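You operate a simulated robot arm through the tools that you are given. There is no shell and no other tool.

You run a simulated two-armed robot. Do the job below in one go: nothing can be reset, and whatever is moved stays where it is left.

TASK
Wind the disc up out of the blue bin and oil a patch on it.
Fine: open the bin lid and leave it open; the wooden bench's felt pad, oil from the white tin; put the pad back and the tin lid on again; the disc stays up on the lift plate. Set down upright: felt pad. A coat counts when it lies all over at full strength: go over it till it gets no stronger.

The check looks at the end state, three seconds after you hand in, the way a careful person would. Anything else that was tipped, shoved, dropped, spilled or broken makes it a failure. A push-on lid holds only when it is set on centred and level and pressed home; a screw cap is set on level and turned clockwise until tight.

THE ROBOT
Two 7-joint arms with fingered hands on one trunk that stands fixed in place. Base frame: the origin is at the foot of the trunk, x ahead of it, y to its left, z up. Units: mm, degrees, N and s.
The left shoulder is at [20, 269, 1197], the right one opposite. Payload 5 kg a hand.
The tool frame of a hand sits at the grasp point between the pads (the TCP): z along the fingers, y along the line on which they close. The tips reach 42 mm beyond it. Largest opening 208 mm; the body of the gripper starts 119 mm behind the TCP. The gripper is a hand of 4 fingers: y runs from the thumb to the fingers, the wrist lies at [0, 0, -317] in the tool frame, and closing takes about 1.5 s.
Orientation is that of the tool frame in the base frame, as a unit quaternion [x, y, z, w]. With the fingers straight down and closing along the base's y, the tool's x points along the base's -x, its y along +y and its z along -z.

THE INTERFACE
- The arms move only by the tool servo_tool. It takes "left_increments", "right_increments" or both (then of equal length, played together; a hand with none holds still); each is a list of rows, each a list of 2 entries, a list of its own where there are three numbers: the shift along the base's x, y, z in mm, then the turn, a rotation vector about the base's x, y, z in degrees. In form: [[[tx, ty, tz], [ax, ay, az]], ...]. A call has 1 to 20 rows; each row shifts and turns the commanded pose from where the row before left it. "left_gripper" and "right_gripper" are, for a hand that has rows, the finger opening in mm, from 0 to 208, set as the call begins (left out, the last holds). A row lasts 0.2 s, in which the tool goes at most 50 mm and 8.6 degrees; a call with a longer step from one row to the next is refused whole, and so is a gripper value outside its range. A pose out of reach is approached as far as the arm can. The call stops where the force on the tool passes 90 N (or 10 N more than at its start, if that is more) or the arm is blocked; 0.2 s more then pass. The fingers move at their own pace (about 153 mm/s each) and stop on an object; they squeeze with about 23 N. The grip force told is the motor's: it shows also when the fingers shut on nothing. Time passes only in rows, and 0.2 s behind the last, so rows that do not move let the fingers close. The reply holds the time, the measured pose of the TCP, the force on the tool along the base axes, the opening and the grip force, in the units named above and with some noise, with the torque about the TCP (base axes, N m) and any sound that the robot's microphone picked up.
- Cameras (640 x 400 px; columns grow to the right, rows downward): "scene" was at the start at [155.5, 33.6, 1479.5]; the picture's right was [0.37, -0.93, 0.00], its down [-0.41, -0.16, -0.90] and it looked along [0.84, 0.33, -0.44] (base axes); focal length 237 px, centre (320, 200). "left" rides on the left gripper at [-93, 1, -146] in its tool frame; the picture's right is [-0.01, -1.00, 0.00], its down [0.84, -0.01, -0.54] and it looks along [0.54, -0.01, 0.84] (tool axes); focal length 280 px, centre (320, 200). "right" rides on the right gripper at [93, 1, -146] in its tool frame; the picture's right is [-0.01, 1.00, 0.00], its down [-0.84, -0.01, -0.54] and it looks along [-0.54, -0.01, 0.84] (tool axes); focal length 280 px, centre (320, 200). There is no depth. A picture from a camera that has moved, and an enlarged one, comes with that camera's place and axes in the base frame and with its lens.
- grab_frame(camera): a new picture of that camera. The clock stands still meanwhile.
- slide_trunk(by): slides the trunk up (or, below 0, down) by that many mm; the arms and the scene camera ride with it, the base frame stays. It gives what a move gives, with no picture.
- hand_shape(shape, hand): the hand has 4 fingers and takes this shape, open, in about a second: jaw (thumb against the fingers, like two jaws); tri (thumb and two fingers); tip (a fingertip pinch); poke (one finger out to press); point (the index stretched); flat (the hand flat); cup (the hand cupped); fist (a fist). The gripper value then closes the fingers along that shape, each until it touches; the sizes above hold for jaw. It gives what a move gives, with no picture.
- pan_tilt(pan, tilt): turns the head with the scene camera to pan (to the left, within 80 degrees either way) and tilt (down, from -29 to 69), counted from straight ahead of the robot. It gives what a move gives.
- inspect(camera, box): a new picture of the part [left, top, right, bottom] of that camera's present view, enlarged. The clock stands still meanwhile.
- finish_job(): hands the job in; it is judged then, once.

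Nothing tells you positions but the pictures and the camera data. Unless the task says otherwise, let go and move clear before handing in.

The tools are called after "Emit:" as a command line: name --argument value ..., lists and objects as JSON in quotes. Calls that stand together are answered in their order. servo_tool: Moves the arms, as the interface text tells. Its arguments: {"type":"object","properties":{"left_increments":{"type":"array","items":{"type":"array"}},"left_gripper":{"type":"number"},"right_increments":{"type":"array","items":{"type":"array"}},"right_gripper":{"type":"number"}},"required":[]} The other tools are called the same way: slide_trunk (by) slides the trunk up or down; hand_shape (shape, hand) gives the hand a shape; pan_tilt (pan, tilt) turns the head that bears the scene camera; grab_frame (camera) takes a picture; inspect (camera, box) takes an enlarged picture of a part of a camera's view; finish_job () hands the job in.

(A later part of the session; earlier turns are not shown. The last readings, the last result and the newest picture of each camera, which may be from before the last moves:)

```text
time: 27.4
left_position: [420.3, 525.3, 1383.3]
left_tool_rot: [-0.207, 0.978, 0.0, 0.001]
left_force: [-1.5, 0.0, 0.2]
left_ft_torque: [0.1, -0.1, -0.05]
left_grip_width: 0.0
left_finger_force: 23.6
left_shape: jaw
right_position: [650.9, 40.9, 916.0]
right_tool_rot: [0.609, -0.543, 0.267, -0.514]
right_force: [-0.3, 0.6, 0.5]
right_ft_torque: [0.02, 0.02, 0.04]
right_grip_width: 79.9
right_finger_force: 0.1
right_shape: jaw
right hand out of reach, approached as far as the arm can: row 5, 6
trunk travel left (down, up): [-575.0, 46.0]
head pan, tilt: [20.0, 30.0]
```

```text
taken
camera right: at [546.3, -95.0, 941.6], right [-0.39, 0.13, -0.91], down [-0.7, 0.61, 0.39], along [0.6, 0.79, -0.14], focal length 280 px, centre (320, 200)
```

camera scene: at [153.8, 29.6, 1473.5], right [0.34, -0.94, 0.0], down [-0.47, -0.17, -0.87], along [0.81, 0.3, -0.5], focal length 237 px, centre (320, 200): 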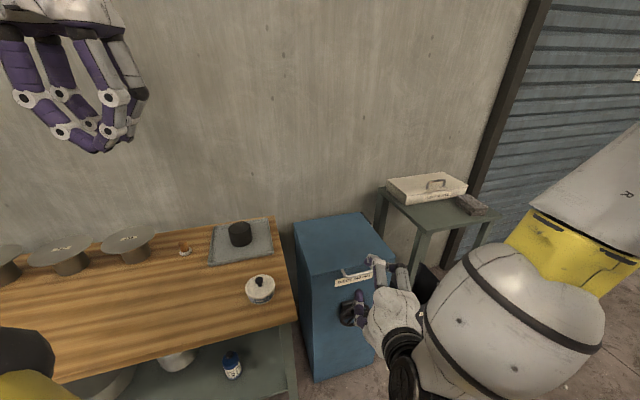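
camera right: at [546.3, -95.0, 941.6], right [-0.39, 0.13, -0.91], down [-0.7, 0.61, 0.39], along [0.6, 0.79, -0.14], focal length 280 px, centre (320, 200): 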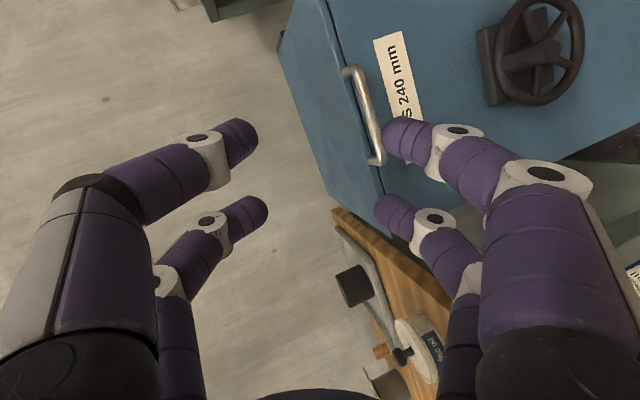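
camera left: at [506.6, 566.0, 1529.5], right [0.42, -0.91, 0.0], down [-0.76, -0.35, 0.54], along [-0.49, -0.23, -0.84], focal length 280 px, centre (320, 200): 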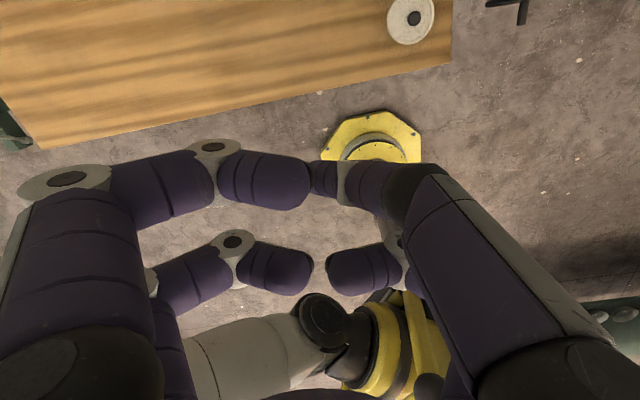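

That orientation hits a wrist limit. I'll roll the hand the other way, with the thumb below, while backing off slightly, and see if it's reachable.

Emit:
servo_tool --right_increments '[[[-2, -2, 2], [7.18, 3.75, -1.21]], [[-2, -2, 2], [7.18, 3.75, -1.21]], [[-2, -2, 2], [7.18, 3.75, -1.21]], [[-2, -2, 2], [7.18, 3.75, -1.21]], [[-2, -2, 2], [7.18, 3.75, -1.21]], [[-2, -2, 2], [7.18, 3.75, -1.21]], [[-2, -2, 2], [7.18, 3.75, -1.21]], [[-2, -2, 2], [7.18, 3.75, -1.21]], [[-2, -2, 2], [7.18, 3.75, -1.21]], [[-2, -2, 2], [7.18, 3.75, -1.21]], [[0, 0, 0], [7.18, 3.75, -1.21]], [[0, 0, 0], [7.18, 3.75, -1.21]], [[0, 0, 0], [7.18, 3.75, -1.21]], [[0, 0, 0], [7.18, 3.75, -1.21]], [[0, 0, 0], [7.18, 3.75, -1.21]], [[0, 0, 0], [7.18, 3.75, -1.21]], [[0, 0, 0], [7.18, 3.75, -1.21]], [[0, 0, 0], [7.18, 3.75, -1.21]], [[0, 0, 0], [7.18, 3.75, -1.21]], [[0, 0, 0], [7.18, 3.75, -1.21]]]'

Emit:
grab_frame --camera "scene"

Emit:
grab_frame --camera "right"

```text
time: 31.6
left_position: [422.0, 527.8, 1382.0]
left_tool_rot: [-0.209, 0.978, -0.001, 0.0]
left_force: [-0.8, 0.0, -0.3]
left_ft_torque: [-0.05, -0.01, 0.0]
left_grip_width: 0.0
left_finger_force: 23.7
left_shape: jaw
right_position: [682.8, -2.8, 1165.5]
right_tool_rot: [0.319, 0.629, 0.636, 0.315]
right_force: [-0.4, 0.3, 0.6]
right_ft_torque: [0.0, 0.02, -0.04]
right_grip_width: 80.1
right_finger_force: 0.1
right_shape: jaw
right hand out of reach, approached as far as the arm can: row 1, 2, 3, 4, 5, 6, 7, 8, 9, 10, 11, 12, 13, 14, 15, 16, 17, 18, 19, 20
trunk travel left (down, up): [-575.0, 46.0]
head pan, tilt: [20.0, 30.0]
```

```text
taken
camera scene: at [154.9, 31.2, 1473.2], right [0.34, -0.94, 0.0], down [-0.47, -0.17, -0.87], along [0.81, 0.3, -0.5], focal length 237 px, centre (320, 200)
```

scene: 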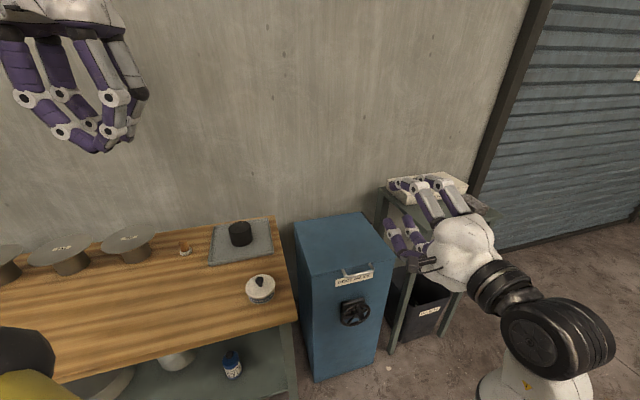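

```text
taken
camera right: at [508.2, -15.0, 1167.9], right [0.01, -0.02, 1.0], down [0.07, -1.0, -0.02], along [1.0, 0.07, -0.01], focal length 280 px, centre (320, 200)
```

right: 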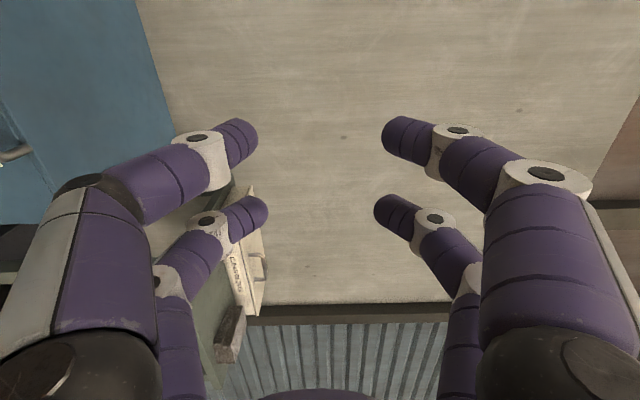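

The opposite roll is reached exactly, but the arm swung up to z≈1165 on the way. I'll hold a moment, check where it settles, then move in small steps.

Emit:
servo_tool --right_increments '[[[0, 0, 0], [0, 0, 0]], [[0, 0, 0], [0, 0, 0]]]'

Emit:
servo_tool --right_increments '[[[0, 0, -20], [0, 0, 0]], [[0, 0, -20], [0, 0, 0]], [[0, 0, -20], [0, 0, 0]], [[0, 0, 0], [0, 0, 0]]]'

```text
time: 32.2
left_position: [422.0, 526.6, 1382.3]
left_tool_rot: [-0.208, 0.978, 0.0, 0.0]
left_force: [0.4, 0.6, 0.8]
left_ft_torque: [0.01, 0.02, -0.02]
left_grip_width: 0.0
left_finger_force: 23.2
left_shape: jaw
right_position: [680.2, -3.7, 1165.2]
right_tool_rot: [0.319, 0.629, 0.635, 0.315]
right_force: [-0.4, -0.3, 0.8]
right_ft_torque: [0.01, 0.03, -0.02]
right_grip_width: 79.8
right_finger_force: 0.1
right_shape: jaw
trunk travel left (down, up): [-575.0, 46.0]
head pan, tilt: [20.0, 30.0]
```

```text
time: 33.2
left_position: [421.9, 527.8, 1382.1]
left_tool_rot: [-0.208, 0.978, 0.0, 0.0]
left_force: [-0.9, 0.4, -0.3]
left_ft_torque: [-0.02, -0.04, -0.01]
left_grip_width: 0.0
left_finger_force: 22.9
left_shape: jaw
right_position: [688.2, -16.5, 1090.8]
right_tool_rot: [0.316, 0.641, 0.615, 0.334]
right_force: [-0.4, -0.7, -0.1]
right_ft_torque: [-0.02, 0.01, -0.04]
right_grip_width: 79.8
right_finger_force: 0.0
right_shape: jaw
trunk travel left (down, up): [-575.0, 46.0]
head pan, tilt: [20.0, 30.0]
```

Emit:
servo_tool --right_increments '[[[0, 0, 0], [0, 0, 0]], [[0, 0, 0], [0, 0, 0]], [[0, 0, 0], [0, 0, 0]]]'

Emit:
grab_frame --camera "scene"

```text
time: 34.0
left_position: [422.5, 528.1, 1382.2]
left_tool_rot: [-0.208, 0.978, 0.0, 0.0]
left_force: [0.0, -0.1, 0.4]
left_ft_torque: [0.01, -0.02, -0.01]
left_grip_width: 0.3
left_finger_force: 23.1
left_shape: jaw
right_position: [687.5, -15.1, 1087.8]
right_tool_rot: [0.318, 0.642, 0.613, 0.332]
right_force: [-0.1, 0.0, -0.5]
right_ft_torque: [0.02, -0.01, 0.01]
right_grip_width: 79.9
right_finger_force: 0.1
right_shape: jaw
trunk travel left (down, up): [-575.0, 46.0]
head pan, tilt: [20.0, 30.0]
```

```text
taken
camera scene: at [155.0, 30.9, 1473.2], right [0.34, -0.94, 0.0], down [-0.47, -0.17, -0.87], along [0.81, 0.3, -0.5], focal length 237 px, centre (320, 200)
```

scene: 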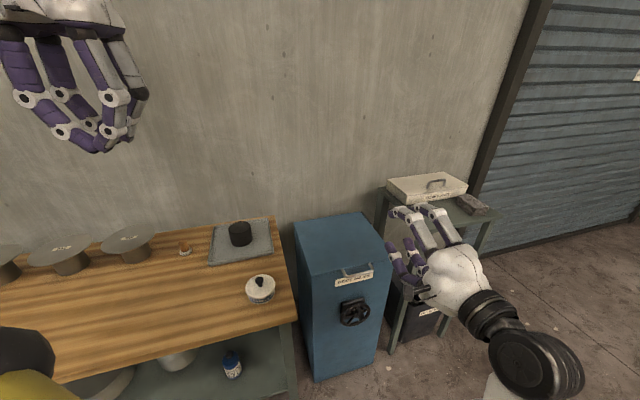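

This pose sits near a joint limit too. I'll pitch the hand back down to vertical with the closing axis along the bin depth, to find a comfortable arm configuration.

Emit:
servo_tool --right_increments '[[[-4, 0, 10], [-4.86, 6.6, 0]], [[-4, 0, 10], [-4.86, 6.6, 0]], [[-4, 0, 10], [-4.86, 6.6, 0]], [[-4, 0, 10], [-4.86, 6.6, 0]], [[-4, 0, 10], [-4.86, 6.6, 0]], [[-4, 0, 10], [-4.86, 6.6, 0]], [[-4, 0, 10], [-4.86, 6.6, 0]], [[-4, 0, 10], [-4.86, 6.6, 0]], [[-4, 0, 10], [-4.86, 6.6, 0]], [[-4, 0, 10], [-4.86, 6.6, 0]], [[0, 0, 0], [-4.86, 6.6, 0]], [[0, 0, 0], [0, 0, 0]]]'

Emit:
grab_frame --camera "scene"

Emit:
grab_frame --camera "right"

```text
time: 36.6
left_position: [422.5, 526.3, 1382.9]
left_tool_rot: [-0.208, 0.978, -0.001, 0.0]
left_force: [0.0, -1.4, -0.5]
left_ft_torque: [0.1, 0.07, -0.02]
left_grip_width: 0.0
left_finger_force: 23.2
left_shape: jaw
right_position: [915.3, -25.2, 1022.0]
right_tool_rot: [0.456, 0.89, -0.002, 0.004]
right_force: [0.3, -0.8, 0.3]
right_ft_torque: [0.17, 0.05, -0.01]
right_grip_width: 80.1
right_finger_force: 0.0
right_shape: jaw
right hand out of reach, approached as far as the arm can: row 1, 2, 3, 4, 5, 6, 7, 8, 9, 10
trunk travel left (down, up): [-575.0, 46.0]
head pan, tilt: [20.0, 30.0]
```

```text
taken
camera scene: at [155.7, 29.6, 1473.0], right [0.34, -0.94, 0.0], down [-0.47, -0.17, -0.87], along [0.81, 0.3, -0.5], focal length 237 px, centre (320, 200)
```

scene: 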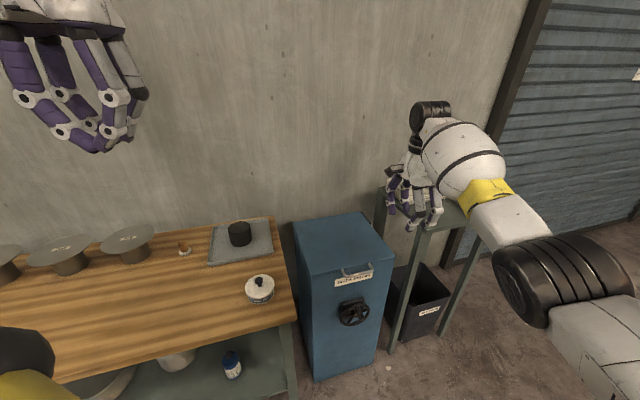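

```text
taken
camera right: at [861.8, 53.0, 1168.3], right [0.82, 0.57, 0.0], down [0.48, -0.69, 0.55], along [0.31, -0.45, -0.84], focal length 280 px, centre (320, 200)
```

right: 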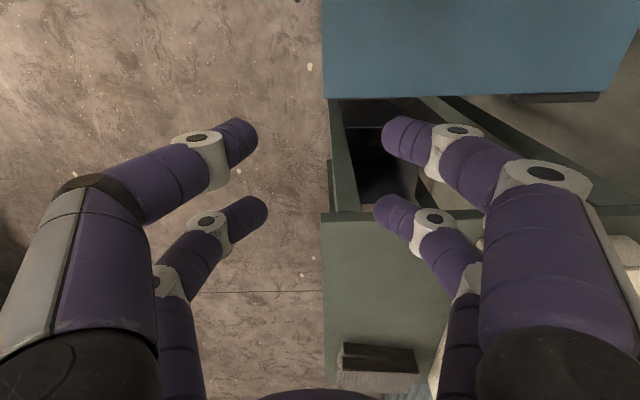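

The tool is now vertical with its closing axis along the bin depth, but the arm swung out to [915,-25,1022], so I'll take smaller checked steps from here. First I'll retract to a comfortable spot, then pitch forward gradually.

Emit:
servo_tool --right_increments '[[[-30, -5, 10], [0, 0, 0]], [[-30, -5, 10], [0, 0, 0]], [[-30, -5, 10], [0, 0, 0]], [[-30, -5, 10], [0, 0, 0]], [[-30, -5, 10], [0, 0, 0]], [[-30, -5, 10], [0, 0, 0]], [[-30, -5, 0], [0, 0, 0]], [[0, 0, 0], [0, 0, 0]]]'

Emit:
servo_tool --right_increments '[[[0, 0, 0], [4.45, -6.04, 0]], [[0, 0, 0], [4.45, -6.04, 0]], [[0, 0, 0], [4.45, -6.04, 0]], [[0, 0, 0], [0, 0, 0]]]'

```text
time: 38.4
left_position: [421.3, 526.9, 1382.5]
left_tool_rot: [-0.208, 0.978, 0.0, 0.0]
left_force: [-0.2, -0.9, 0.5]
left_ft_torque: [0.03, 0.01, -0.01]
left_grip_width: 0.1
left_finger_force: 22.5
left_shape: jaw
right_position: [900.9, -2.8, 1078.8]
right_tool_rot: [0.455, 0.891, -0.003, 0.003]
right_force: [0.1, -0.2, 0.2]
right_ft_torque: [0.0, -0.05, 0.01]
right_grip_width: 80.3
right_finger_force: 0.0
right_shape: jaw
right hand out of reach, approached as far as the arm can: row 1, 2, 3, 4, 5, 6, 7
trunk travel left (down, up): [-575.0, 46.0]
head pan, tilt: [20.0, 30.0]
```

```text
time: 39.4
left_position: [421.6, 527.5, 1382.2]
left_tool_rot: [-0.209, 0.978, -0.001, 0.001]
left_force: [-0.3, 0.3, 0.2]
left_ft_torque: [-0.05, -0.09, 0.03]
left_grip_width: 0.0
left_finger_force: 23.1
left_shape: jaw
right_position: [915.0, 2.1, 1079.3]
right_tool_rot: [0.442, 0.875, 0.174, 0.09]
right_force: [-0.3, 0.9, 0.4]
right_ft_torque: [-0.05, -0.02, -0.05]
right_grip_width: 80.1
right_finger_force: 0.0
right_shape: jaw
right hand out of reach, approached as far as the arm can: row 1
trunk travel left (down, up): [-575.0, 46.0]
head pan, tilt: [20.0, 30.0]
```

The right arm's wrist roll is limited here. The left arm should reach the lid handle with much less roll (about −41°), so I'll unwind the right hand to neutral and park it back and high.

Emit:
servo_tool --right_increments '[[[0, 0, 0], [-4.45, 6.04, 0]], [[0, 0, 0], [-4.45, 6.04, 0]], [[0, 0, 0], [-4.45, 6.04, 0]], [[0, 0, 10], [0, 0, 7.8]], [[0, 0, 10], [0, 0, 7.8]], [[-10, -5, 10], [0, 0, 7.8]], [[-20, -10, 10], [0, 0, 7.8]], [[-20, -10, 10], [0, 0, 7.8]], [[-20, -10, 10], [0, 0, 7.8]], [[-20, -10, 10], [0, 0, 7.8]], [[-20, -10, 10], [0, 0, 7.8]], [[-20, -10, 10], [0, 0, 7.8]], [[-20, -10, 10], [0, 0, 7.8]], [[0, 0, 0], [0, 0, 0]]]'

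```text
time: 42.4
left_position: [422.1, 528.5, 1382.0]
left_tool_rot: [-0.209, 0.978, -0.001, 0.0]
left_force: [0.6, -0.1, 0.2]
left_ft_torque: [-0.03, 0.06, -0.01]
left_grip_width: 0.0
left_finger_force: 22.7
left_shape: jaw
right_position: [762.3, -73.9, 1178.3]
right_tool_rot: [-0.208, 0.978, 0.001, 0.003]
right_force: [-0.2, 0.3, -0.1]
right_ft_torque: [0.0, 0.06, -0.01]
right_grip_width: 79.9
right_finger_force: 0.1
right_shape: jaw
right hand out of reach, approached as far as the arm can: row 5
trunk travel left (down, up): [-575.0, 46.0]
head pan, tilt: [20.0, 30.0]
```

Right hand is back in neutral, so I'll park it to the right. Then I'll bring the left hand over in front of the bin, turning it so it closes along the bin depth.

Emit:
servo_tool --right_increments '[[[-30, -25, 10], [0, 0, 0]], [[-30, -25, 10], [0, 0, 0]], [[-30, -25, 10], [0, 0, 0]], [[-30, -25, 10], [0, 0, 0]], [[-30, -25, 10], [0, 0, 0]], [[-30, -25, 10], [0, 0, 0]], [[-30, -25, 10], [0, 0, 0]], [[-30, -25, 10], [0, 0, 0]], [[0, 0, 0], [0, 0, 0]]]'

Emit:
servo_tool --left_increments '[[[19, -33, -20], [0, 0, -5.54]], [[19, -33, -20], [0, 0, -5.54]], [[19, -33, -20], [0, 0, -5.54]], [[19, -33, -20], [0, 0, -5.54]], [[19, -33, -20], [0, 0, -5.54]], [[19, -33, -20], [0, 0, -5.54]], [[19, -33, -20], [0, 0, -5.54]], [[19, -33, -20], [0, 0, -5.54]], [[19, -33, -20], [0, 0, -5.54]], [[19, -33, -20], [0, 0, -5.54]], [[19, -33, -20], [0, 0, -5.54]], [[19, -33, -20], [0, 0, -5.54]], [[19, -33, -20], [0, 0, -5.54]], [[19, -33, -20], [0, 0, -5.54]], [[0, 0, 0], [0, 0, 0]]]' --left_gripper 80

Emit:
grab_frame --camera "scene"

Emit:
grab_frame --camera "left"

```text
time: 44.4
left_position: [423.0, 528.2, 1382.0]
left_tool_rot: [-0.208, 0.978, 0.0, -0.002]
left_force: [0.0, -0.1, -0.8]
left_ft_torque: [-0.11, 0.11, 0.0]
left_grip_width: 0.0
left_finger_force: 22.8
left_shape: jaw
right_position: [520.8, -277.0, 1255.5]
right_tool_rot: [-0.208, 0.978, 0.0, 0.004]
right_force: [0.7, 0.2, -0.6]
right_ft_torque: [-0.08, 0.12, 0.01]
right_grip_width: 80.1
right_finger_force: 0.1
right_shape: jaw
trunk travel left (down, up): [-575.0, 46.0]
head pan, tilt: [20.0, 30.0]
```

```text
time: 47.6
left_position: [642.8, 195.4, 1154.7]
left_tool_rot: [0.363, 0.932, 0.0, 0.0]
left_force: [0.5, -0.8, -1.0]
left_ft_torque: [0.03, 0.12, -0.03]
left_grip_width: 80.4
left_finger_force: 0.0
left_shape: jaw
left hand out of reach, approached as far as the arm can: row 11, 12, 13, 14
right_position: [521.8, -278.6, 1255.9]
right_tool_rot: [-0.207, 0.978, 0.001, 0.005]
right_force: [0.3, 0.1, -1.4]
right_ft_torque: [0.08, 0.16, 0.02]
right_grip_width: 80.2
right_finger_force: 0.2
right_shape: jaw
trunk travel left (down, up): [-575.0, 46.0]
head pan, tilt: [20.0, 30.0]
```

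```text
taken
camera scene: at [156.0, 30.4, 1473.2], right [0.34, -0.94, 0.0], down [-0.47, -0.17, -0.87], along [0.81, 0.3, -0.5], focal length 237 px, centre (320, 200)
```

scene: 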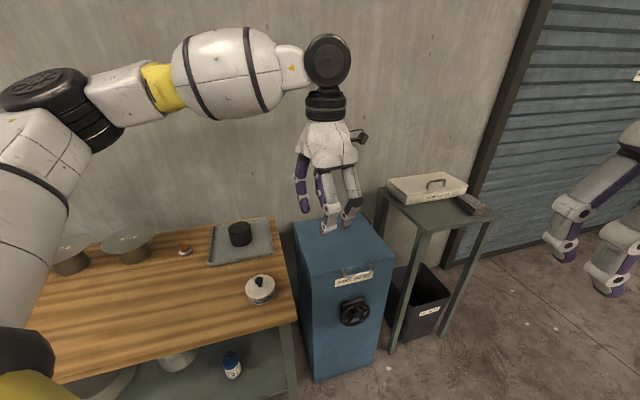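

```text
taken
camera left: at [713.4, 132.8, 1302.2], right [-0.66, -0.75, 0.0], down [-0.63, 0.56, 0.54], along [-0.4, 0.36, -0.84], focal length 280 px, centre (320, 200)
```

left: 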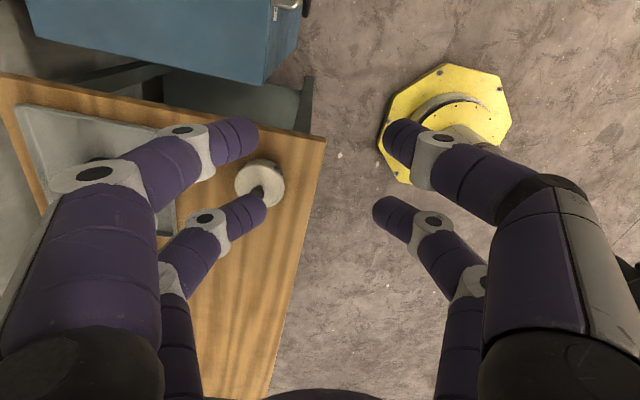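

The left hand stopped about 11° short of full roll at [643,195,1155], which is still good enough to grip a bar. I'll move toward the front of the handle keeping this orientation.

Emit:
servo_tool --left_increments '[[[8, -18, -20], [0, 0, 0]], [[8, -18, -20], [0, 0, 0]], [[8, -18, -20], [0, 0, 0]], [[8, -18, -20], [0, 0, 0]], [[0, 0, 0], [0, 0, 0]]]'

```text
time: 48.8
left_position: [642.8, 192.4, 1148.6]
left_tool_rot: [0.362, 0.932, -0.001, 0.002]
left_force: [-0.1, 0.1, -0.1]
left_ft_torque: [-0.02, 0.0, 0.01]
left_grip_width: 80.2
left_finger_force: 0.1
left_shape: jaw
left hand out of reach, approached as far as the arm can: row 1, 2, 3, 4
right_position: [519.8, -276.7, 1256.1]
right_tool_rot: [-0.207, 0.978, 0.001, 0.004]
right_force: [-0.3, 0.1, -0.2]
right_ft_torque: [0.01, -0.03, -0.03]
right_grip_width: 80.0
right_finger_force: 0.0
right_shape: jaw
trunk travel left (down, up): [-575.0, 46.0]
head pan, tilt: [20.0, 30.0]
```

Emit:
servo_tool --left_increments '[[[0, 0, 0], [0, 0, 7]], [[0, 0, 0], [0, 0, 7]], [[0, 0, 0], [0, 0, 7]], [[0, 0, 0], [0, 0, 7]], [[0, 0, 0], [0, 0, 0]]]'

Emit:
servo_tool --left_increments '[[[8, -18, -20], [0, 0, 0]], [[8, -18, -20], [0, 0, 0]], [[8, -18, -20], [0, 0, 0]], [[8, -18, -20], [0, 0, 0]], [[8, -18, -20], [0, 0, 0]], [[8, -18, -20], [0, 0, 0]], [[8, -18, -20], [0, 0, 0]], [[8, -18, -20], [0, 0, 0]], [[0, 0, 0], [0, 0, 0]]]'

Emit:
grab_frame --camera "scene"

```text
time: 50.0
left_position: [639.6, 197.5, 1174.5]
left_tool_rot: [0.125, 0.992, 0.0, 0.001]
left_force: [-2.0, -0.1, 0.3]
left_ft_torque: [-0.01, -0.14, 0.03]
left_grip_width: 80.0
left_finger_force: 0.1
left_shape: jaw
left hand out of reach, approached as far as the arm can: row 1
right_position: [518.9, -277.5, 1257.0]
right_tool_rot: [-0.206, 0.978, 0.001, 0.004]
right_force: [-1.1, 0.4, 1.4]
right_ft_torque: [0.03, -0.13, -0.04]
right_grip_width: 80.1
right_finger_force: 0.0
right_shape: jaw
trunk travel left (down, up): [-575.0, 46.0]
head pan, tilt: [20.0, 30.0]
```

```text
time: 52.0
left_position: [655.2, 199.0, 1152.0]
left_tool_rot: [0.125, 0.992, -0.002, 0.001]
left_force: [-0.1, 0.2, -0.4]
left_ft_torque: [0.02, -0.03, -0.01]
left_grip_width: 80.1
left_finger_force: 0.0
left_shape: jaw
left hand out of reach, approached as far as the arm can: row 1, 2, 3, 4, 5, 6, 7, 8
right_position: [520.6, -277.6, 1256.2]
right_tool_rot: [-0.207, 0.978, 0.001, 0.004]
right_force: [0.6, -0.8, -0.7]
right_ft_torque: [0.01, -0.02, 0.01]
right_grip_width: 80.0
right_finger_force: 0.1
right_shape: jaw
trunk travel left (down, up): [-575.0, 46.0]
head pan, tilt: [20.0, 30.0]
```

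```text
taken
camera scene: at [154.7, 30.8, 1473.2], right [0.34, -0.94, 0.0], down [-0.47, -0.17, -0.87], along [0.81, 0.3, -0.5], focal length 237 px, centre (320, 200)
```

scene: 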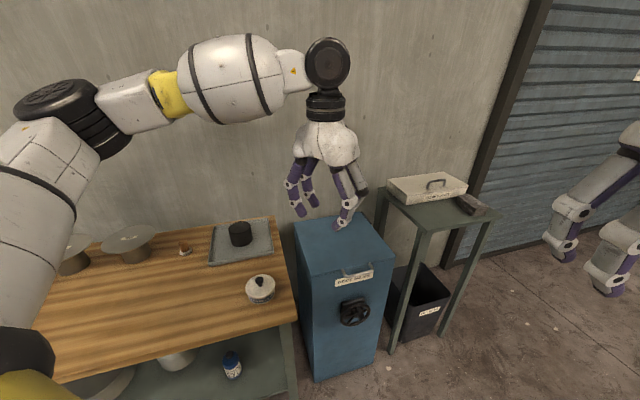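

The left arm seems limited going further to its right at this height. I'll test lowering and reaching forward separately to learn which direction is blocked.

Emit:
servo_tool --left_increments '[[[0, 0, -20], [0, 0, 0]], [[0, 0, -20], [0, 0, 0]], [[0, 0, -20], [0, 0, 0]], [[0, 0, 0], [0, 0, 0]]]'

Emit:
servo_tool --left_increments '[[[20, 0, 0], [0, 0, 0]], [[20, 0, 0], [0, 0, 0]], [[20, 0, 0], [0, 0, 0]], [[0, 0, 0], [0, 0, 0]]]'

Emit:
servo_tool --left_increments '[[[0, -20, 0], [0, 0, 0]], [[0, -20, 0], [0, 0, 0]], [[0, -20, 0], [0, 0, 0]], [[0, 0, 0], [0, 0, 0]]]'

```text
time: 53.0
left_position: [656.0, 199.2, 1088.6]
left_tool_rot: [0.125, 0.992, -0.001, 0.0]
left_force: [-0.5, 0.1, -0.9]
left_ft_torque: [0.02, -0.01, 0.0]
left_grip_width: 80.0
left_finger_force: 0.0
left_shape: jaw
right_position: [520.3, -277.6, 1256.2]
right_tool_rot: [-0.206, 0.978, 0.001, 0.004]
right_force: [0.5, 0.0, -0.3]
right_ft_torque: [0.0, 0.0, -0.01]
right_grip_width: 79.9
right_finger_force: 0.1
right_shape: jaw
trunk travel left (down, up): [-575.0, 46.0]
head pan, tilt: [20.0, 30.0]
```

```text
time: 54.0
left_position: [693.0, 213.5, 1096.3]
left_tool_rot: [0.127, 0.992, -0.002, 0.0]
left_force: [-0.3, 0.1, 0.5]
left_ft_torque: [0.04, -0.03, -0.01]
left_grip_width: 79.8
left_finger_force: 0.0
left_shape: jaw
left hand out of reach, approached as far as the arm can: row 2, 3
right_position: [520.0, -278.4, 1256.3]
right_tool_rot: [-0.208, 0.978, 0.002, 0.005]
right_force: [-0.4, 0.3, 0.5]
right_ft_torque: [0.04, -0.07, -0.01]
right_grip_width: 80.1
right_finger_force: 0.1
right_shape: jaw
trunk travel left (down, up): [-575.0, 46.0]
head pan, tilt: [20.0, 30.0]
```

```text
time: 55.0
left_position: [678.2, 204.5, 1098.6]
left_tool_rot: [0.125, 0.992, -0.001, 0.001]
left_force: [-0.7, -1.0, -0.9]
left_ft_torque: [0.02, -0.02, -0.01]
left_grip_width: 80.0
left_finger_force: 0.1
left_shape: jaw
left hand out of reach, approached as far as the arm can: row 1, 2, 3
right_position: [520.2, -278.0, 1256.1]
right_tool_rot: [-0.207, 0.978, 0.002, 0.005]
right_force: [0.5, 0.1, 0.2]
right_ft_torque: [0.01, 0.01, 0.03]
right_grip_width: 80.0
right_finger_force: 0.1
right_shape: jaw
trunk travel left (down, up): [-575.0, 46.0]
head pan, tilt: [20.0, 30.0]
```

The left arm's inward reach is limited in this posture, so I'll return it toward its start pose. Then I'll lower the trunk so the right hand can point straight forward at handle height with a straight wrist.

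Emit:
servo_tool --left_increments '[[[-18, 22, 20], [0, 0, 2.6]], [[-18, 22, 20], [0, 0, 2.6]], [[-18, 22, 20], [0, 0, 2.6]], [[-18, 22, 20], [0, 0, 2.6]], [[-18, 22, 20], [0, 0, 2.6]], [[-18, 22, 20], [0, 0, 2.6]], [[-18, 22, 20], [0, 0, 2.6]], [[-18, 22, 20], [0, 0, 2.6]], [[-18, 22, 20], [0, 0, 2.6]], [[-18, 22, 20], [0, 0, 2.6]], [[-18, 22, 20], [0, 0, 2.6]], [[-18, 22, 20], [0, 0, 2.6]], [[-18, 22, 20], [0, 0, 2.6]], [[-18, 22, 20], [0, 0, 2.6]], [[0, 12, 4], [0, 0, 2]], [[0, 0, 0], [0, 0, 0]]]'

Emit:
grab_frame --camera "scene"

```text
time: 58.4
left_position: [425.6, 522.9, 1384.3]
left_tool_rot: [-0.208, 0.978, 0.0, 0.001]
left_force: [-0.7, 0.4, 0.2]
left_ft_torque: [0.04, -0.06, 0.02]
left_grip_width: 80.1
left_finger_force: 0.1
left_shape: jaw
right_position: [519.9, -278.5, 1256.1]
right_tool_rot: [-0.207, 0.978, 0.001, 0.004]
right_force: [0.0, -0.9, 0.1]
right_ft_torque: [0.01, 0.01, 0.0]
right_grip_width: 80.1
right_finger_force: 0.1
right_shape: jaw
trunk travel left (down, up): [-575.0, 46.0]
head pan, tilt: [20.0, 30.0]
```

```text
taken
camera scene: at [154.6, 30.7, 1473.2], right [0.34, -0.94, 0.0], down [-0.47, -0.17, -0.87], along [0.81, 0.3, -0.5], focal length 237 px, centre (320, 200)
```

scene: 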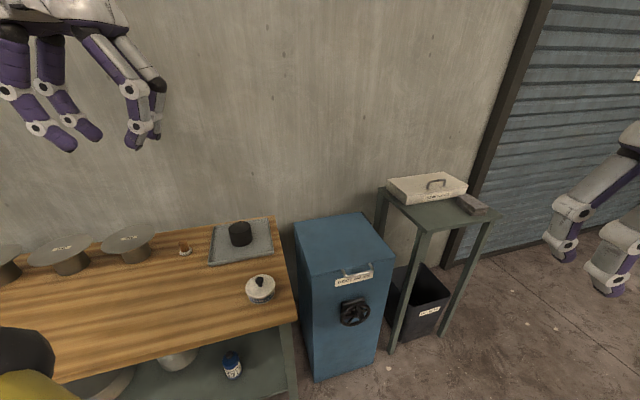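

Emit:
slide_trunk --by -300

Emit:
grab_frame --camera "scene"

```text
time: 61.4
left_position: [424.8, 523.6, 1083.9]
left_tool_rot: [-0.208, 0.978, 0.0, 0.001]
left_force: [0.2, -0.2, -0.9]
left_ft_torque: [-0.04, -0.07, 0.0]
left_grip_width: 80.0
left_finger_force: 0.1
left_shape: jaw
right_position: [521.2, -275.7, 959.3]
right_tool_rot: [-0.207, 0.978, 0.001, 0.005]
right_force: [-0.4, -0.3, -0.4]
right_ft_torque: [0.01, -0.01, -0.01]
right_grip_width: 80.4
right_finger_force: 0.0
right_shape: jaw
trunk travel left (down, up): [-275.0, 346.0]
head pan, tilt: [20.0, 30.0]
```

```text
taken
camera scene: at [198.6, 30.8, 1165.6], right [0.34, -0.94, 0.0], down [-0.47, -0.17, -0.87], along [0.81, 0.3, -0.5], focal length 237 px, centre (320, 200)
```

scene: 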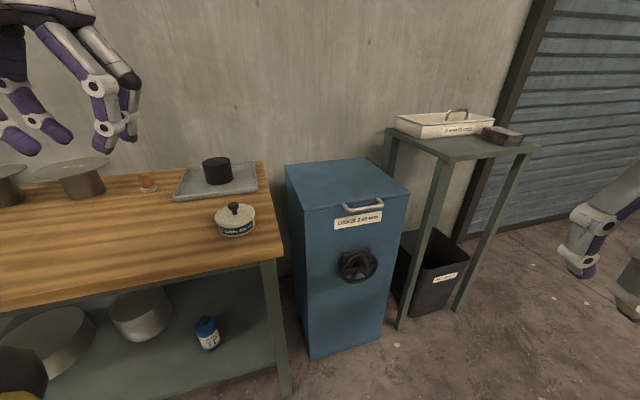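

Trunk is down 300 mm with everything clear. I'll pitch the right hand forward with neutral roll while bringing it in front of the handle, above handle height.

Emit:
servo_tool --right_increments '[[[15, 26, 0], [3.33, -7.47, 0]], [[15, 26, 0], [3.33, -7.47, 0]], [[15, 26, 0], [3.33, -7.47, 0]], [[15, 26, 0], [3.33, -7.47, 0]], [[15, 26, 0], [3.33, -7.47, 0]], [[15, 26, 0], [3.33, -7.47, 0]], [[15, 26, 0], [3.33, -7.47, 0]], [[15, 26, 0], [3.33, -7.47, 0]], [[15, 26, 0], [3.33, -7.47, 0]], [[15, 26, 0], [3.33, -7.47, 0]], [[15, 26, 0], [3.33, -7.47, 0]], [[0, 0, 0], [0, 0, 0]]]'

Emit:
grab_frame --camera "scene"

```text
time: 64.0
left_position: [426.6, 520.1, 1084.1]
left_tool_rot: [-0.208, 0.978, 0.001, 0.0]
left_force: [1.9, -1.4, 0.1]
left_ft_torque: [0.31, 0.24, -0.01]
left_grip_width: 80.3
left_finger_force: 0.0
left_shape: jaw
right_position: [681.4, -2.8, 974.0]
right_tool_rot: [-0.15, 0.712, 0.143, 0.671]
right_force: [2.3, -2.0, -0.5]
right_ft_torque: [0.06, -0.05, 0.34]
right_grip_width: 79.9
right_finger_force: 0.0
right_shape: jaw
right hand out of reach, approached as far as the arm can: row 11
trunk travel left (down, up): [-275.0, 346.0]
head pan, tilt: [20.0, 30.0]
```

```text
taken
camera scene: at [199.9, 29.1, 1165.5], right [0.34, -0.94, 0.0], down [-0.47, -0.17, -0.87], along [0.81, 0.3, -0.5], focal length 237 px, centre (320, 200)
```

scene: 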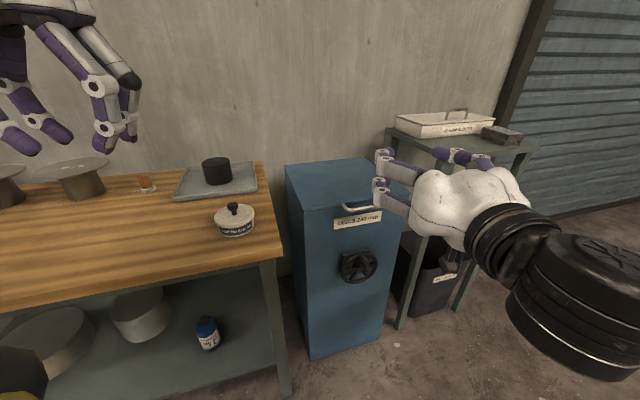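

The right hand now points forward at [681,-3,974]. I'll test how far it rolls at this trunk height, in small steps.

Emit:
servo_tool --right_increments '[[[0, 0, 0], [7.3, 3.24, -0.48]], [[0, 0, 0], [7.3, 3.24, -0.48]], [[0, 0, 0], [7.3, 3.24, -0.48]], [[0, 0, 0], [7.3, 3.24, -0.48]], [[0, 0, 0], [0, 0, 0]]]'

Emit:
servo_tool --right_increments '[[[0, 0, 0], [7.3, 3.24, -0.48]], [[0, 0, 0], [7.3, 3.24, -0.48]], [[0, 0, 0], [7.3, 3.24, -0.48]], [[0, 0, 0], [7.3, 3.24, -0.48]], [[0, 0, 0], [0, 0, 0]]]'

```text
time: 65.2
left_position: [425.1, 522.8, 1084.0]
left_tool_rot: [-0.208, 0.978, -0.001, 0.0]
left_force: [-0.2, -0.7, 0.1]
left_ft_torque: [0.02, -0.04, -0.02]
left_grip_width: 79.9
left_finger_force: 0.0
left_shape: jaw
right_position: [683.9, -28.9, 1014.3]
right_tool_rot: [0.046, 0.731, 0.324, 0.599]
right_force: [0.7, 1.0, -0.2]
right_ft_torque: [0.01, -0.01, 0.0]
right_grip_width: 79.7
right_finger_force: 0.0
right_shape: jaw
right hand out of reach, approached as far as the arm can: row 1, 2, 3, 4
trunk travel left (down, up): [-275.0, 346.0]
head pan, tilt: [20.0, 30.0]
```

```text
time: 66.4
left_position: [425.1, 523.7, 1082.5]
left_tool_rot: [-0.208, 0.978, 0.0, 0.0]
left_force: [-0.3, 0.2, -0.1]
left_ft_torque: [0.0, -0.02, 0.05]
left_grip_width: 80.0
left_finger_force: 0.2
left_shape: jaw
right_position: [701.9, -100.5, 1050.8]
right_tool_rot: [0.241, 0.688, 0.481, 0.486]
right_force: [0.1, -1.0, 0.6]
right_ft_torque: [-0.01, 0.0, -0.01]
right_grip_width: 79.7
right_finger_force: 0.1
right_shape: jaw
right hand out of reach, approached as far as the arm can: row 1, 2, 3, 4
trunk travel left (down, up): [-275.0, 346.0]
head pan, tilt: [20.0, 30.0]
```

Rolling runs into limits here too, so I'll hook the bar from below with the closed fingers at neutral roll, pitched forward-down, instead of gripping it. First I'll undo the roll and check the pose.

Emit:
servo_tool --right_increments '[[[0, 0, 0], [-7.3, -3.24, 0.48]], [[0, 0, 0], [-7.3, -3.24, 0.48]], [[0, 0, 0], [-7.3, -3.24, 0.48]], [[0, 0, 0], [-7.3, -3.24, 0.48]], [[0, 0, 0], [-7.3, -3.24, 0.48]], [[0, 0, 0], [-7.3, -3.24, 0.48]], [[0, 0, 0], [-7.3, -3.24, 0.48]], [[0, 0, 0], [-7.3, -3.24, 0.48]], [[0, 0, 0], [-3.33, 7.47, 0]], [[0, 0, 0], [-3.33, 7.47, 0]], [[0, 0, 0], [-3.33, 7.47, 0]], [[0, 0, 0], [-3.33, 7.47, 0]], [[0, 0, 0], [-3.33, 7.47, 0]], [[0, 0, 0], [0, 0, 0]]]' --right_gripper 0

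Emit:
grab_frame --camera "scene"

Emit:
grab_frame --camera "right"

```text
time: 69.4
left_position: [425.9, 523.2, 1083.3]
left_tool_rot: [-0.207, 0.978, 0.0, 0.0]
left_force: [1.3, -0.5, -0.3]
left_ft_torque: [0.0, 0.0, 0.03]
left_grip_width: 80.2
left_finger_force: 0.1
left_shape: jaw
right_position: [703.7, -100.9, 1049.4]
right_tool_rot: [-0.192, 0.902, 0.082, 0.378]
right_force: [-0.3, -1.1, -0.4]
right_ft_torque: [0.05, -0.01, -0.01]
right_grip_width: 0.0
right_finger_force: 22.7
right_shape: jaw
trunk travel left (down, up): [-275.0, 346.0]
head pan, tilt: [20.0, 30.0]
```

```text
taken
camera scene: at [199.1, 30.7, 1165.0], right [0.34, -0.94, 0.0], down [-0.47, -0.17, -0.87], along [0.81, 0.3, -0.5], focal length 237 px, centre (320, 200)
```

scene: 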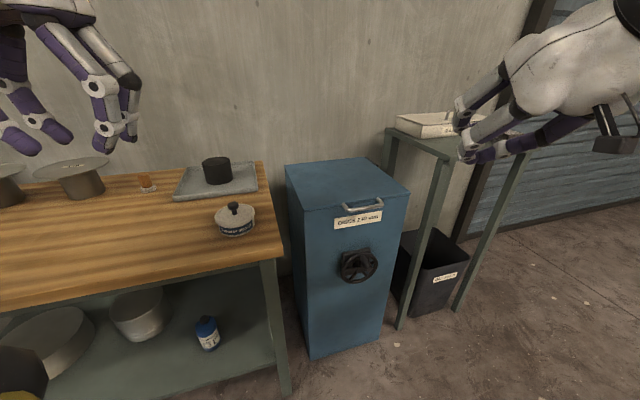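

```text
taken
camera right: at [547.8, -168.9, 1085.7], right [-0.4, 0.92, 0.01], down [0.19, 0.07, 0.98], along [0.9, 0.39, -0.21], focal length 280 px, centre (320, 200)
```

right: 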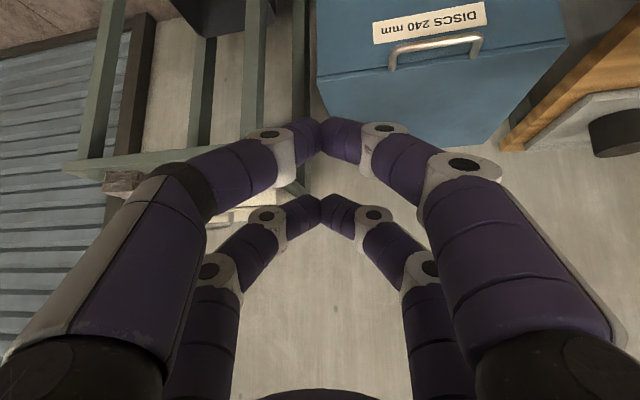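

Now the hand is pitched ~45° forward-down with no limit hit. I'll get precise views of the handle from both cameras before approaching.

Emit:
inspect --camera "scene" --box '[310, 180, 410, 290]'

Emit:
inspect --camera "right" --box '[350, 0, 510, 100]'

```text
3.64 times, centred on (360, 235) of scene
camera zoom: at [199.1, 30.7, 1165.0], right [0.34, -0.94, 0.0], down [-0.47, -0.17, -0.87], along [0.81, 0.3, -0.5], focal length 862 px, centre (174, 73)
```

zoom: 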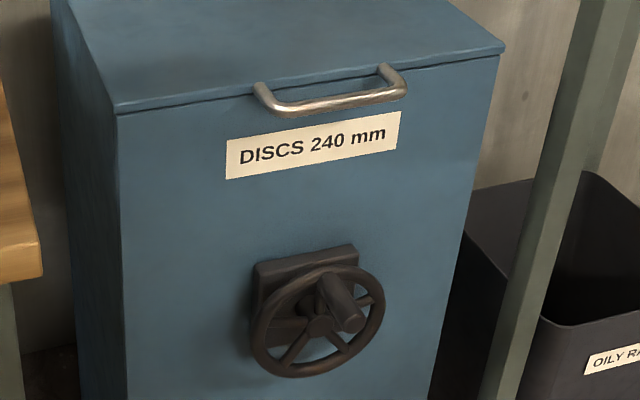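

```text
4.00 times, centred on (430, 50) of right
camera zoom: at [547.8, -168.9, 1085.7], right [-0.4, 0.92, 0.01], down [0.19, 0.07, 0.98], along [0.9, 0.39, -0.21], focal length 1122 px, centre (-120, 800)
```

zoom: 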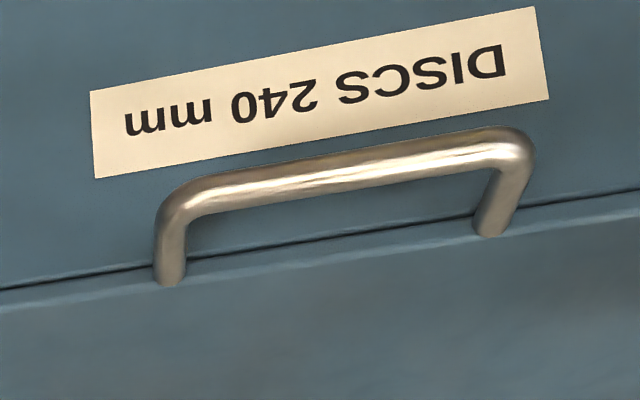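

The bar's centre is at about [777,102.5,811]. I'll turn the hand 12° to square up with the bin and descend to a pre-hook spot in front of and below the bar.

Emit:
servo_tool --right_increments '[[[-3, 13, -25], [0, 0, 6]], [[-3, 13, -25], [0, 0, 6]], [[-3, 13, -25], [0, 0, 0]], [[-3, 13, -25], [0, 0, 0]], [[-3, 13, -25], [0, 0, 0]], [[0, 0, 0], [0, 0, 0]]]'

Emit:
servo_tool --right_increments '[[[-3, 13, -25], [0, 0, 0]], [[-3, 13, -25], [0, 0, 0]], [[-3, 13, -25], [0, 0, 0]], [[-3, 13, -25], [0, 0, 0]], [[-2, 12, -25], [0, 0, 0]], [[0, 0, 0], [0, 0, 0]]]'

```text
time: 70.8
left_position: [426.3, 523.5, 1084.0]
left_tool_rot: [-0.208, 0.978, 0.0, 0.0]
left_force: [-0.2, 0.0, -0.7]
left_ft_torque: [0.01, 0.0, 0.03]
left_grip_width: 79.9
left_finger_force: 0.1
left_shape: jaw
right_position: [687.6, -35.6, 923.5]
right_tool_rot: [-0.285, 0.876, 0.121, 0.369]
right_force: [0.4, -0.6, -0.5]
right_ft_torque: [-0.01, -0.01, 0.01]
right_grip_width: 0.0
right_finger_force: 23.0
right_shape: jaw
trunk travel left (down, up): [-275.0, 346.0]
head pan, tilt: [20.0, 30.0]
```

```text
time: 72.2
left_position: [425.2, 524.2, 1083.8]
left_tool_rot: [-0.208, 0.978, 0.0, 0.0]
left_force: [-0.3, 0.1, -0.7]
left_ft_torque: [-0.04, 0.01, 0.01]
left_grip_width: 80.0
left_finger_force: 0.0
left_shape: jaw
right_position: [673.7, 27.4, 800.9]
right_tool_rot: [-0.286, 0.876, 0.123, 0.369]
right_force: [1.4, 0.3, -0.2]
right_ft_torque: [-0.01, 0.0, -0.02]
right_grip_width: 0.0
right_finger_force: 23.0
right_shape: jaw
trunk travel left (down, up): [-275.0, 346.0]
head pan, tilt: [20.0, 30.0]
```

No limits hit. I'll go down to z≈751 and check with both cameras.

Emit:
servo_tool --right_increments '[[[0, 0, -25], [0, 0, 0]], [[0, 0, -25], [0, 0, 0]], [[0, 0, 0], [0, 0, 0]]]'

Emit:
inspect --camera "scene" --box '[280, 150, 480, 310]'

Emit:
grab_frame --camera "right"

```text
time: 73.0
left_position: [425.2, 521.9, 1082.1]
left_tool_rot: [-0.208, 0.978, -0.001, 0.001]
left_force: [-0.4, -0.4, 0.0]
left_ft_torque: [0.05, 0.01, -0.02]
left_grip_width: 80.1
left_finger_force: 0.0
left_shape: jaw
right_position: [675.2, 29.2, 749.2]
right_tool_rot: [-0.285, 0.876, 0.12, 0.369]
right_force: [-0.4, 0.4, 0.6]
right_ft_torque: [0.02, 0.01, -0.01]
right_grip_width: 0.0
right_finger_force: 23.1
right_shape: jaw
trunk travel left (down, up): [-275.0, 346.0]
head pan, tilt: [20.0, 30.0]
```

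```text
2.50 times, centred on (380, 230) of scene
camera zoom: at [198.9, 30.8, 1165.4], right [0.34, -0.94, 0.0], down [-0.47, -0.17, -0.87], along [0.81, 0.3, -0.5], focal length 593 px, centre (170, 125)
```

zoom: 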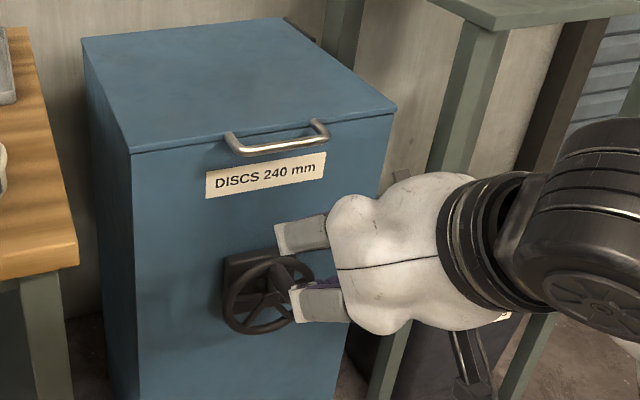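

```text
taken
camera right: at [536.4, -70.4, 785.4], right [-0.58, 0.81, 0.01], down [0.17, 0.11, 0.98], along [0.8, 0.57, -0.2], focal length 280 px, centre (320, 200)
```

right: 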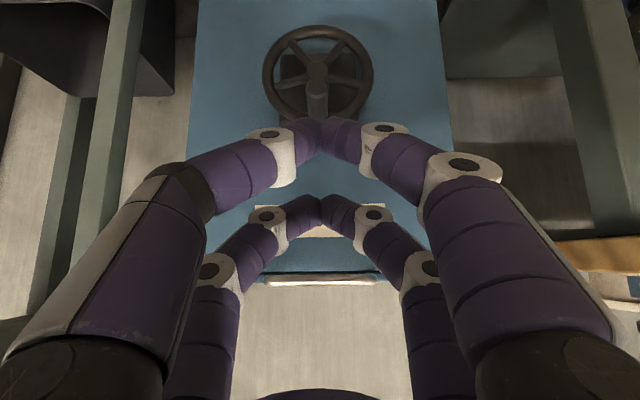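

The view matches expectations: the handle lies just above the upper finger row. I'll slide forward under the bar.

Emit:
servo_tool --right_increments '[[[20, 14.7, 0], [0, 0, 0]], [[20, 14.7, 0], [0, 0, 0]], [[20, 14.7, 0], [0, 0, 0]], [[18, 13.5, 0], [0, 0, 0]], [[0, 0, 0], [0, 0, 0]]]'

Emit:
inspect --camera "scene" --box '[280, 150, 480, 310]'

Emit:
grab_frame --camera "right"

```text
time: 74.2
left_position: [426.2, 522.8, 1084.2]
left_tool_rot: [-0.208, 0.978, 0.0, 0.0]
left_force: [0.1, 0.1, -0.4]
left_ft_torque: [-0.04, 0.01, -0.01]
left_grip_width: 80.0
left_finger_force: 0.2
left_shape: jaw
right_position: [754.1, 86.9, 749.8]
right_tool_rot: [-0.286, 0.876, 0.122, 0.369]
right_force: [-0.4, 0.4, 0.0]
right_ft_torque: [-0.02, -0.02, 0.0]
right_grip_width: 0.0
right_finger_force: 23.0
right_shape: jaw
trunk travel left (down, up): [-275.0, 346.0]
head pan, tilt: [20.0, 30.0]
```

```text
2.50 times, centred on (380, 230) of scene
camera zoom: at [199.1, 31.0, 1165.3], right [0.34, -0.94, 0.0], down [-0.47, -0.17, -0.87], along [0.81, 0.3, -0.5], focal length 593 px, centre (170, 125)
```

zoom: 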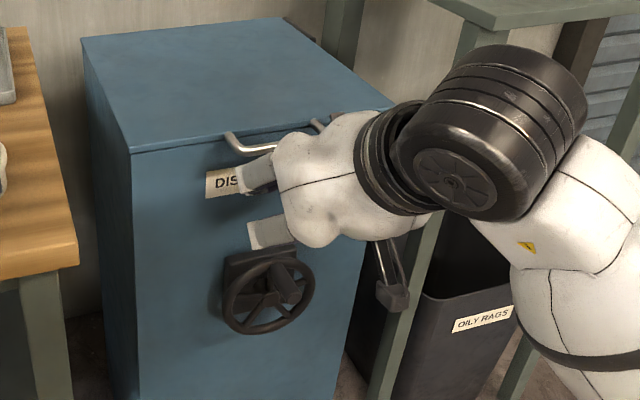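

```text
taken
camera right: at [615.7, -12.5, 785.4], right [-0.58, 0.81, 0.01], down [0.17, 0.11, 0.98], along [0.8, 0.57, -0.2], focal length 280 px, centre (320, 200)
```

right: 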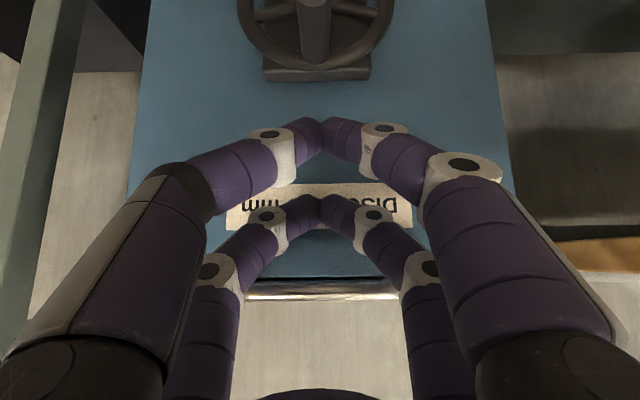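

The bar now lies just above the upper finger pair. I'll lift slowly and watch the force for first contact.

Emit:
servo_tool --right_increments '[[[0, 0, 6], [0, 0, 0]], [[0, 0, 6], [0, 0, 0]], [[0, 0, 6], [0, 0, 0]], [[0, 0, 0], [0, 0, 0]]]'

Emit:
servo_tool --right_increments '[[[0, 0, 6], [0, 0, 0]], [[0, 0, 6], [0, 0, 0]], [[0, 0, 0], [0, 0, 0]]]'

Emit:
grab_frame --camera "right"

Emit:
inspect --camera "scene" --box '[280, 150, 480, 310]'

```text
time: 75.2
left_position: [425.6, 522.9, 1083.1]
left_tool_rot: [-0.208, 0.978, 0.0, 0.0]
left_force: [-1.0, 0.6, 0.1]
left_ft_torque: [0.02, -0.01, 0.01]
left_grip_width: 80.0
left_finger_force: 0.1
left_shape: jaw
right_position: [752.3, 85.6, 767.6]
right_tool_rot: [-0.285, 0.876, 0.122, 0.369]
right_force: [0.2, -0.2, -0.8]
right_ft_torque: [-0.01, 0.0, -0.01]
right_grip_width: 0.1
right_finger_force: 23.4
right_shape: jaw
trunk travel left (down, up): [-275.0, 346.0]
head pan, tilt: [20.0, 30.0]
```

```text
time: 76.0
left_position: [427.4, 523.5, 1082.3]
left_tool_rot: [-0.208, 0.978, 0.0, 0.0]
left_force: [-0.4, 0.1, 0.3]
left_ft_torque: [0.01, 0.0, 0.02]
left_grip_width: 80.1
left_finger_force: 0.1
left_shape: jaw
right_position: [751.7, 85.6, 779.9]
right_tool_rot: [-0.285, 0.877, 0.121, 0.368]
right_force: [-0.4, -1.9, -1.3]
right_ft_torque: [-0.05, 0.03, 0.0]
right_grip_width: 0.0
right_finger_force: 22.6
right_shape: jaw
trunk travel left (down, up): [-275.0, 346.0]
head pan, tilt: [20.0, 30.0]
```

```text
taken
camera right: at [614.0, -12.5, 816.1], right [-0.58, 0.81, 0.01], down [0.17, 0.11, 0.98], along [0.8, 0.57, -0.2], focal length 280 px, centre (320, 200)
```

right: 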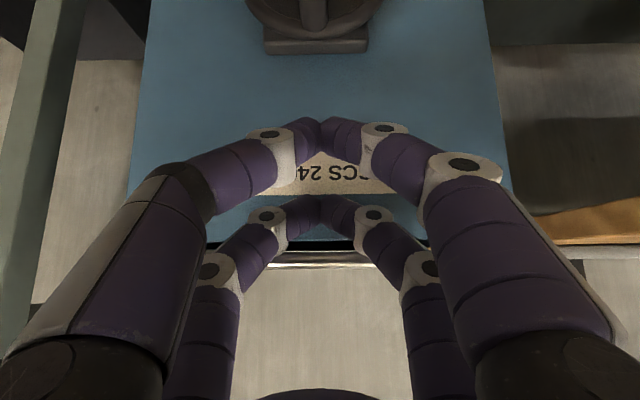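

```text
2.50 times, centred on (380, 230) of scene
camera zoom: at [199.0, 30.8, 1165.2], right [0.34, -0.94, 0.0], down [-0.47, -0.17, -0.87], along [0.81, 0.3, -0.5], focal length 593 px, centre (170, 125)
```

zoom: 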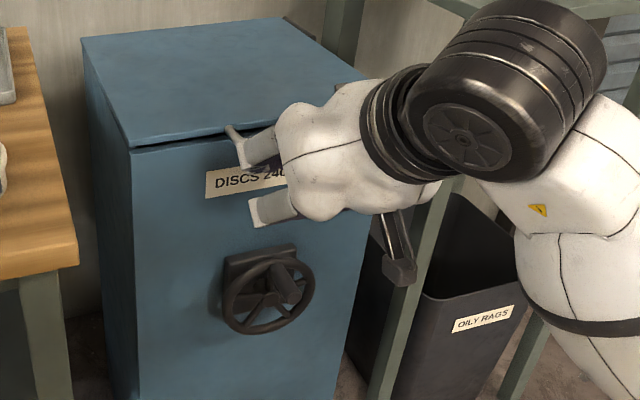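

The lid has started to open, with the upper fingers carrying the bar and very little force. I'll raise the trunk in steps, moving the hand forward along the lid's arc between them.

Emit:
slide_trunk --by 45

Emit:
servo_tool --right_increments '[[[5, 3.5, 2], [0, 0, 0]], [[0, 0, 0], [0, 0, 0]]]'

Emit:
inspect --camera "scene" --box '[280, 150, 480, 310]'

Emit:
grab_frame --camera "right"

```text
time: 76.9
left_position: [425.5, 522.6, 1127.8]
left_tool_rot: [-0.208, 0.978, 0.0, -0.001]
left_force: [0.6, -0.5, -0.5]
left_ft_torque: [-0.04, 0.15, 0.01]
left_grip_width: 80.0
left_finger_force: 0.1
left_shape: jaw
right_position: [753.0, 86.2, 824.3]
right_tool_rot: [-0.285, 0.877, 0.121, 0.368]
right_force: [-3.8, -0.9, -2.4]
right_ft_torque: [0.02, -0.13, 0.16]
right_grip_width: 0.0
right_finger_force: 22.9
right_shape: jaw
trunk travel left (down, up): [-320.0, 301.0]
head pan, tilt: [20.0, 30.0]
```

```text
time: 77.5
left_position: [424.7, 523.5, 1129.0]
left_tool_rot: [-0.208, 0.978, -0.001, 0.001]
left_force: [-0.5, -0.3, -0.4]
left_ft_torque: [-0.05, 0.02, 0.0]
left_grip_width: 79.9
left_finger_force: 0.1
left_shape: jaw
right_position: [757.9, 88.4, 825.8]
right_tool_rot: [-0.285, 0.876, 0.121, 0.369]
right_force: [-3.9, -3.5, -0.9]
right_ft_torque: [0.07, -0.14, 0.12]
right_grip_width: 0.0
right_finger_force: 23.6
right_shape: jaw
trunk travel left (down, up): [-320.0, 301.0]
head pan, tilt: [20.0, 30.0]
```

```text
2.50 times, centred on (380, 230) of scene
camera zoom: at [184.1, 30.8, 1213.1], right [0.34, -0.94, 0.0], down [-0.47, -0.17, -0.87], along [0.81, 0.3, -0.5], focal length 593 px, centre (170, 125)
```

zoom: 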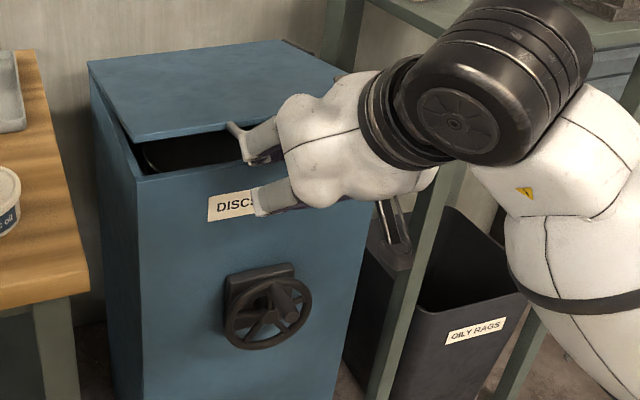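

```text
taken
camera right: at [618.9, -9.8, 862.7], right [-0.58, 0.81, 0.01], down [0.17, 0.11, 0.98], along [0.8, 0.57, -0.2], focal length 280 px, centre (320, 200)
```

right: 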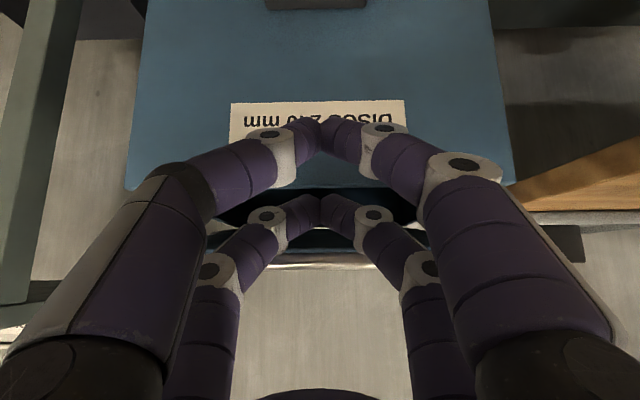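

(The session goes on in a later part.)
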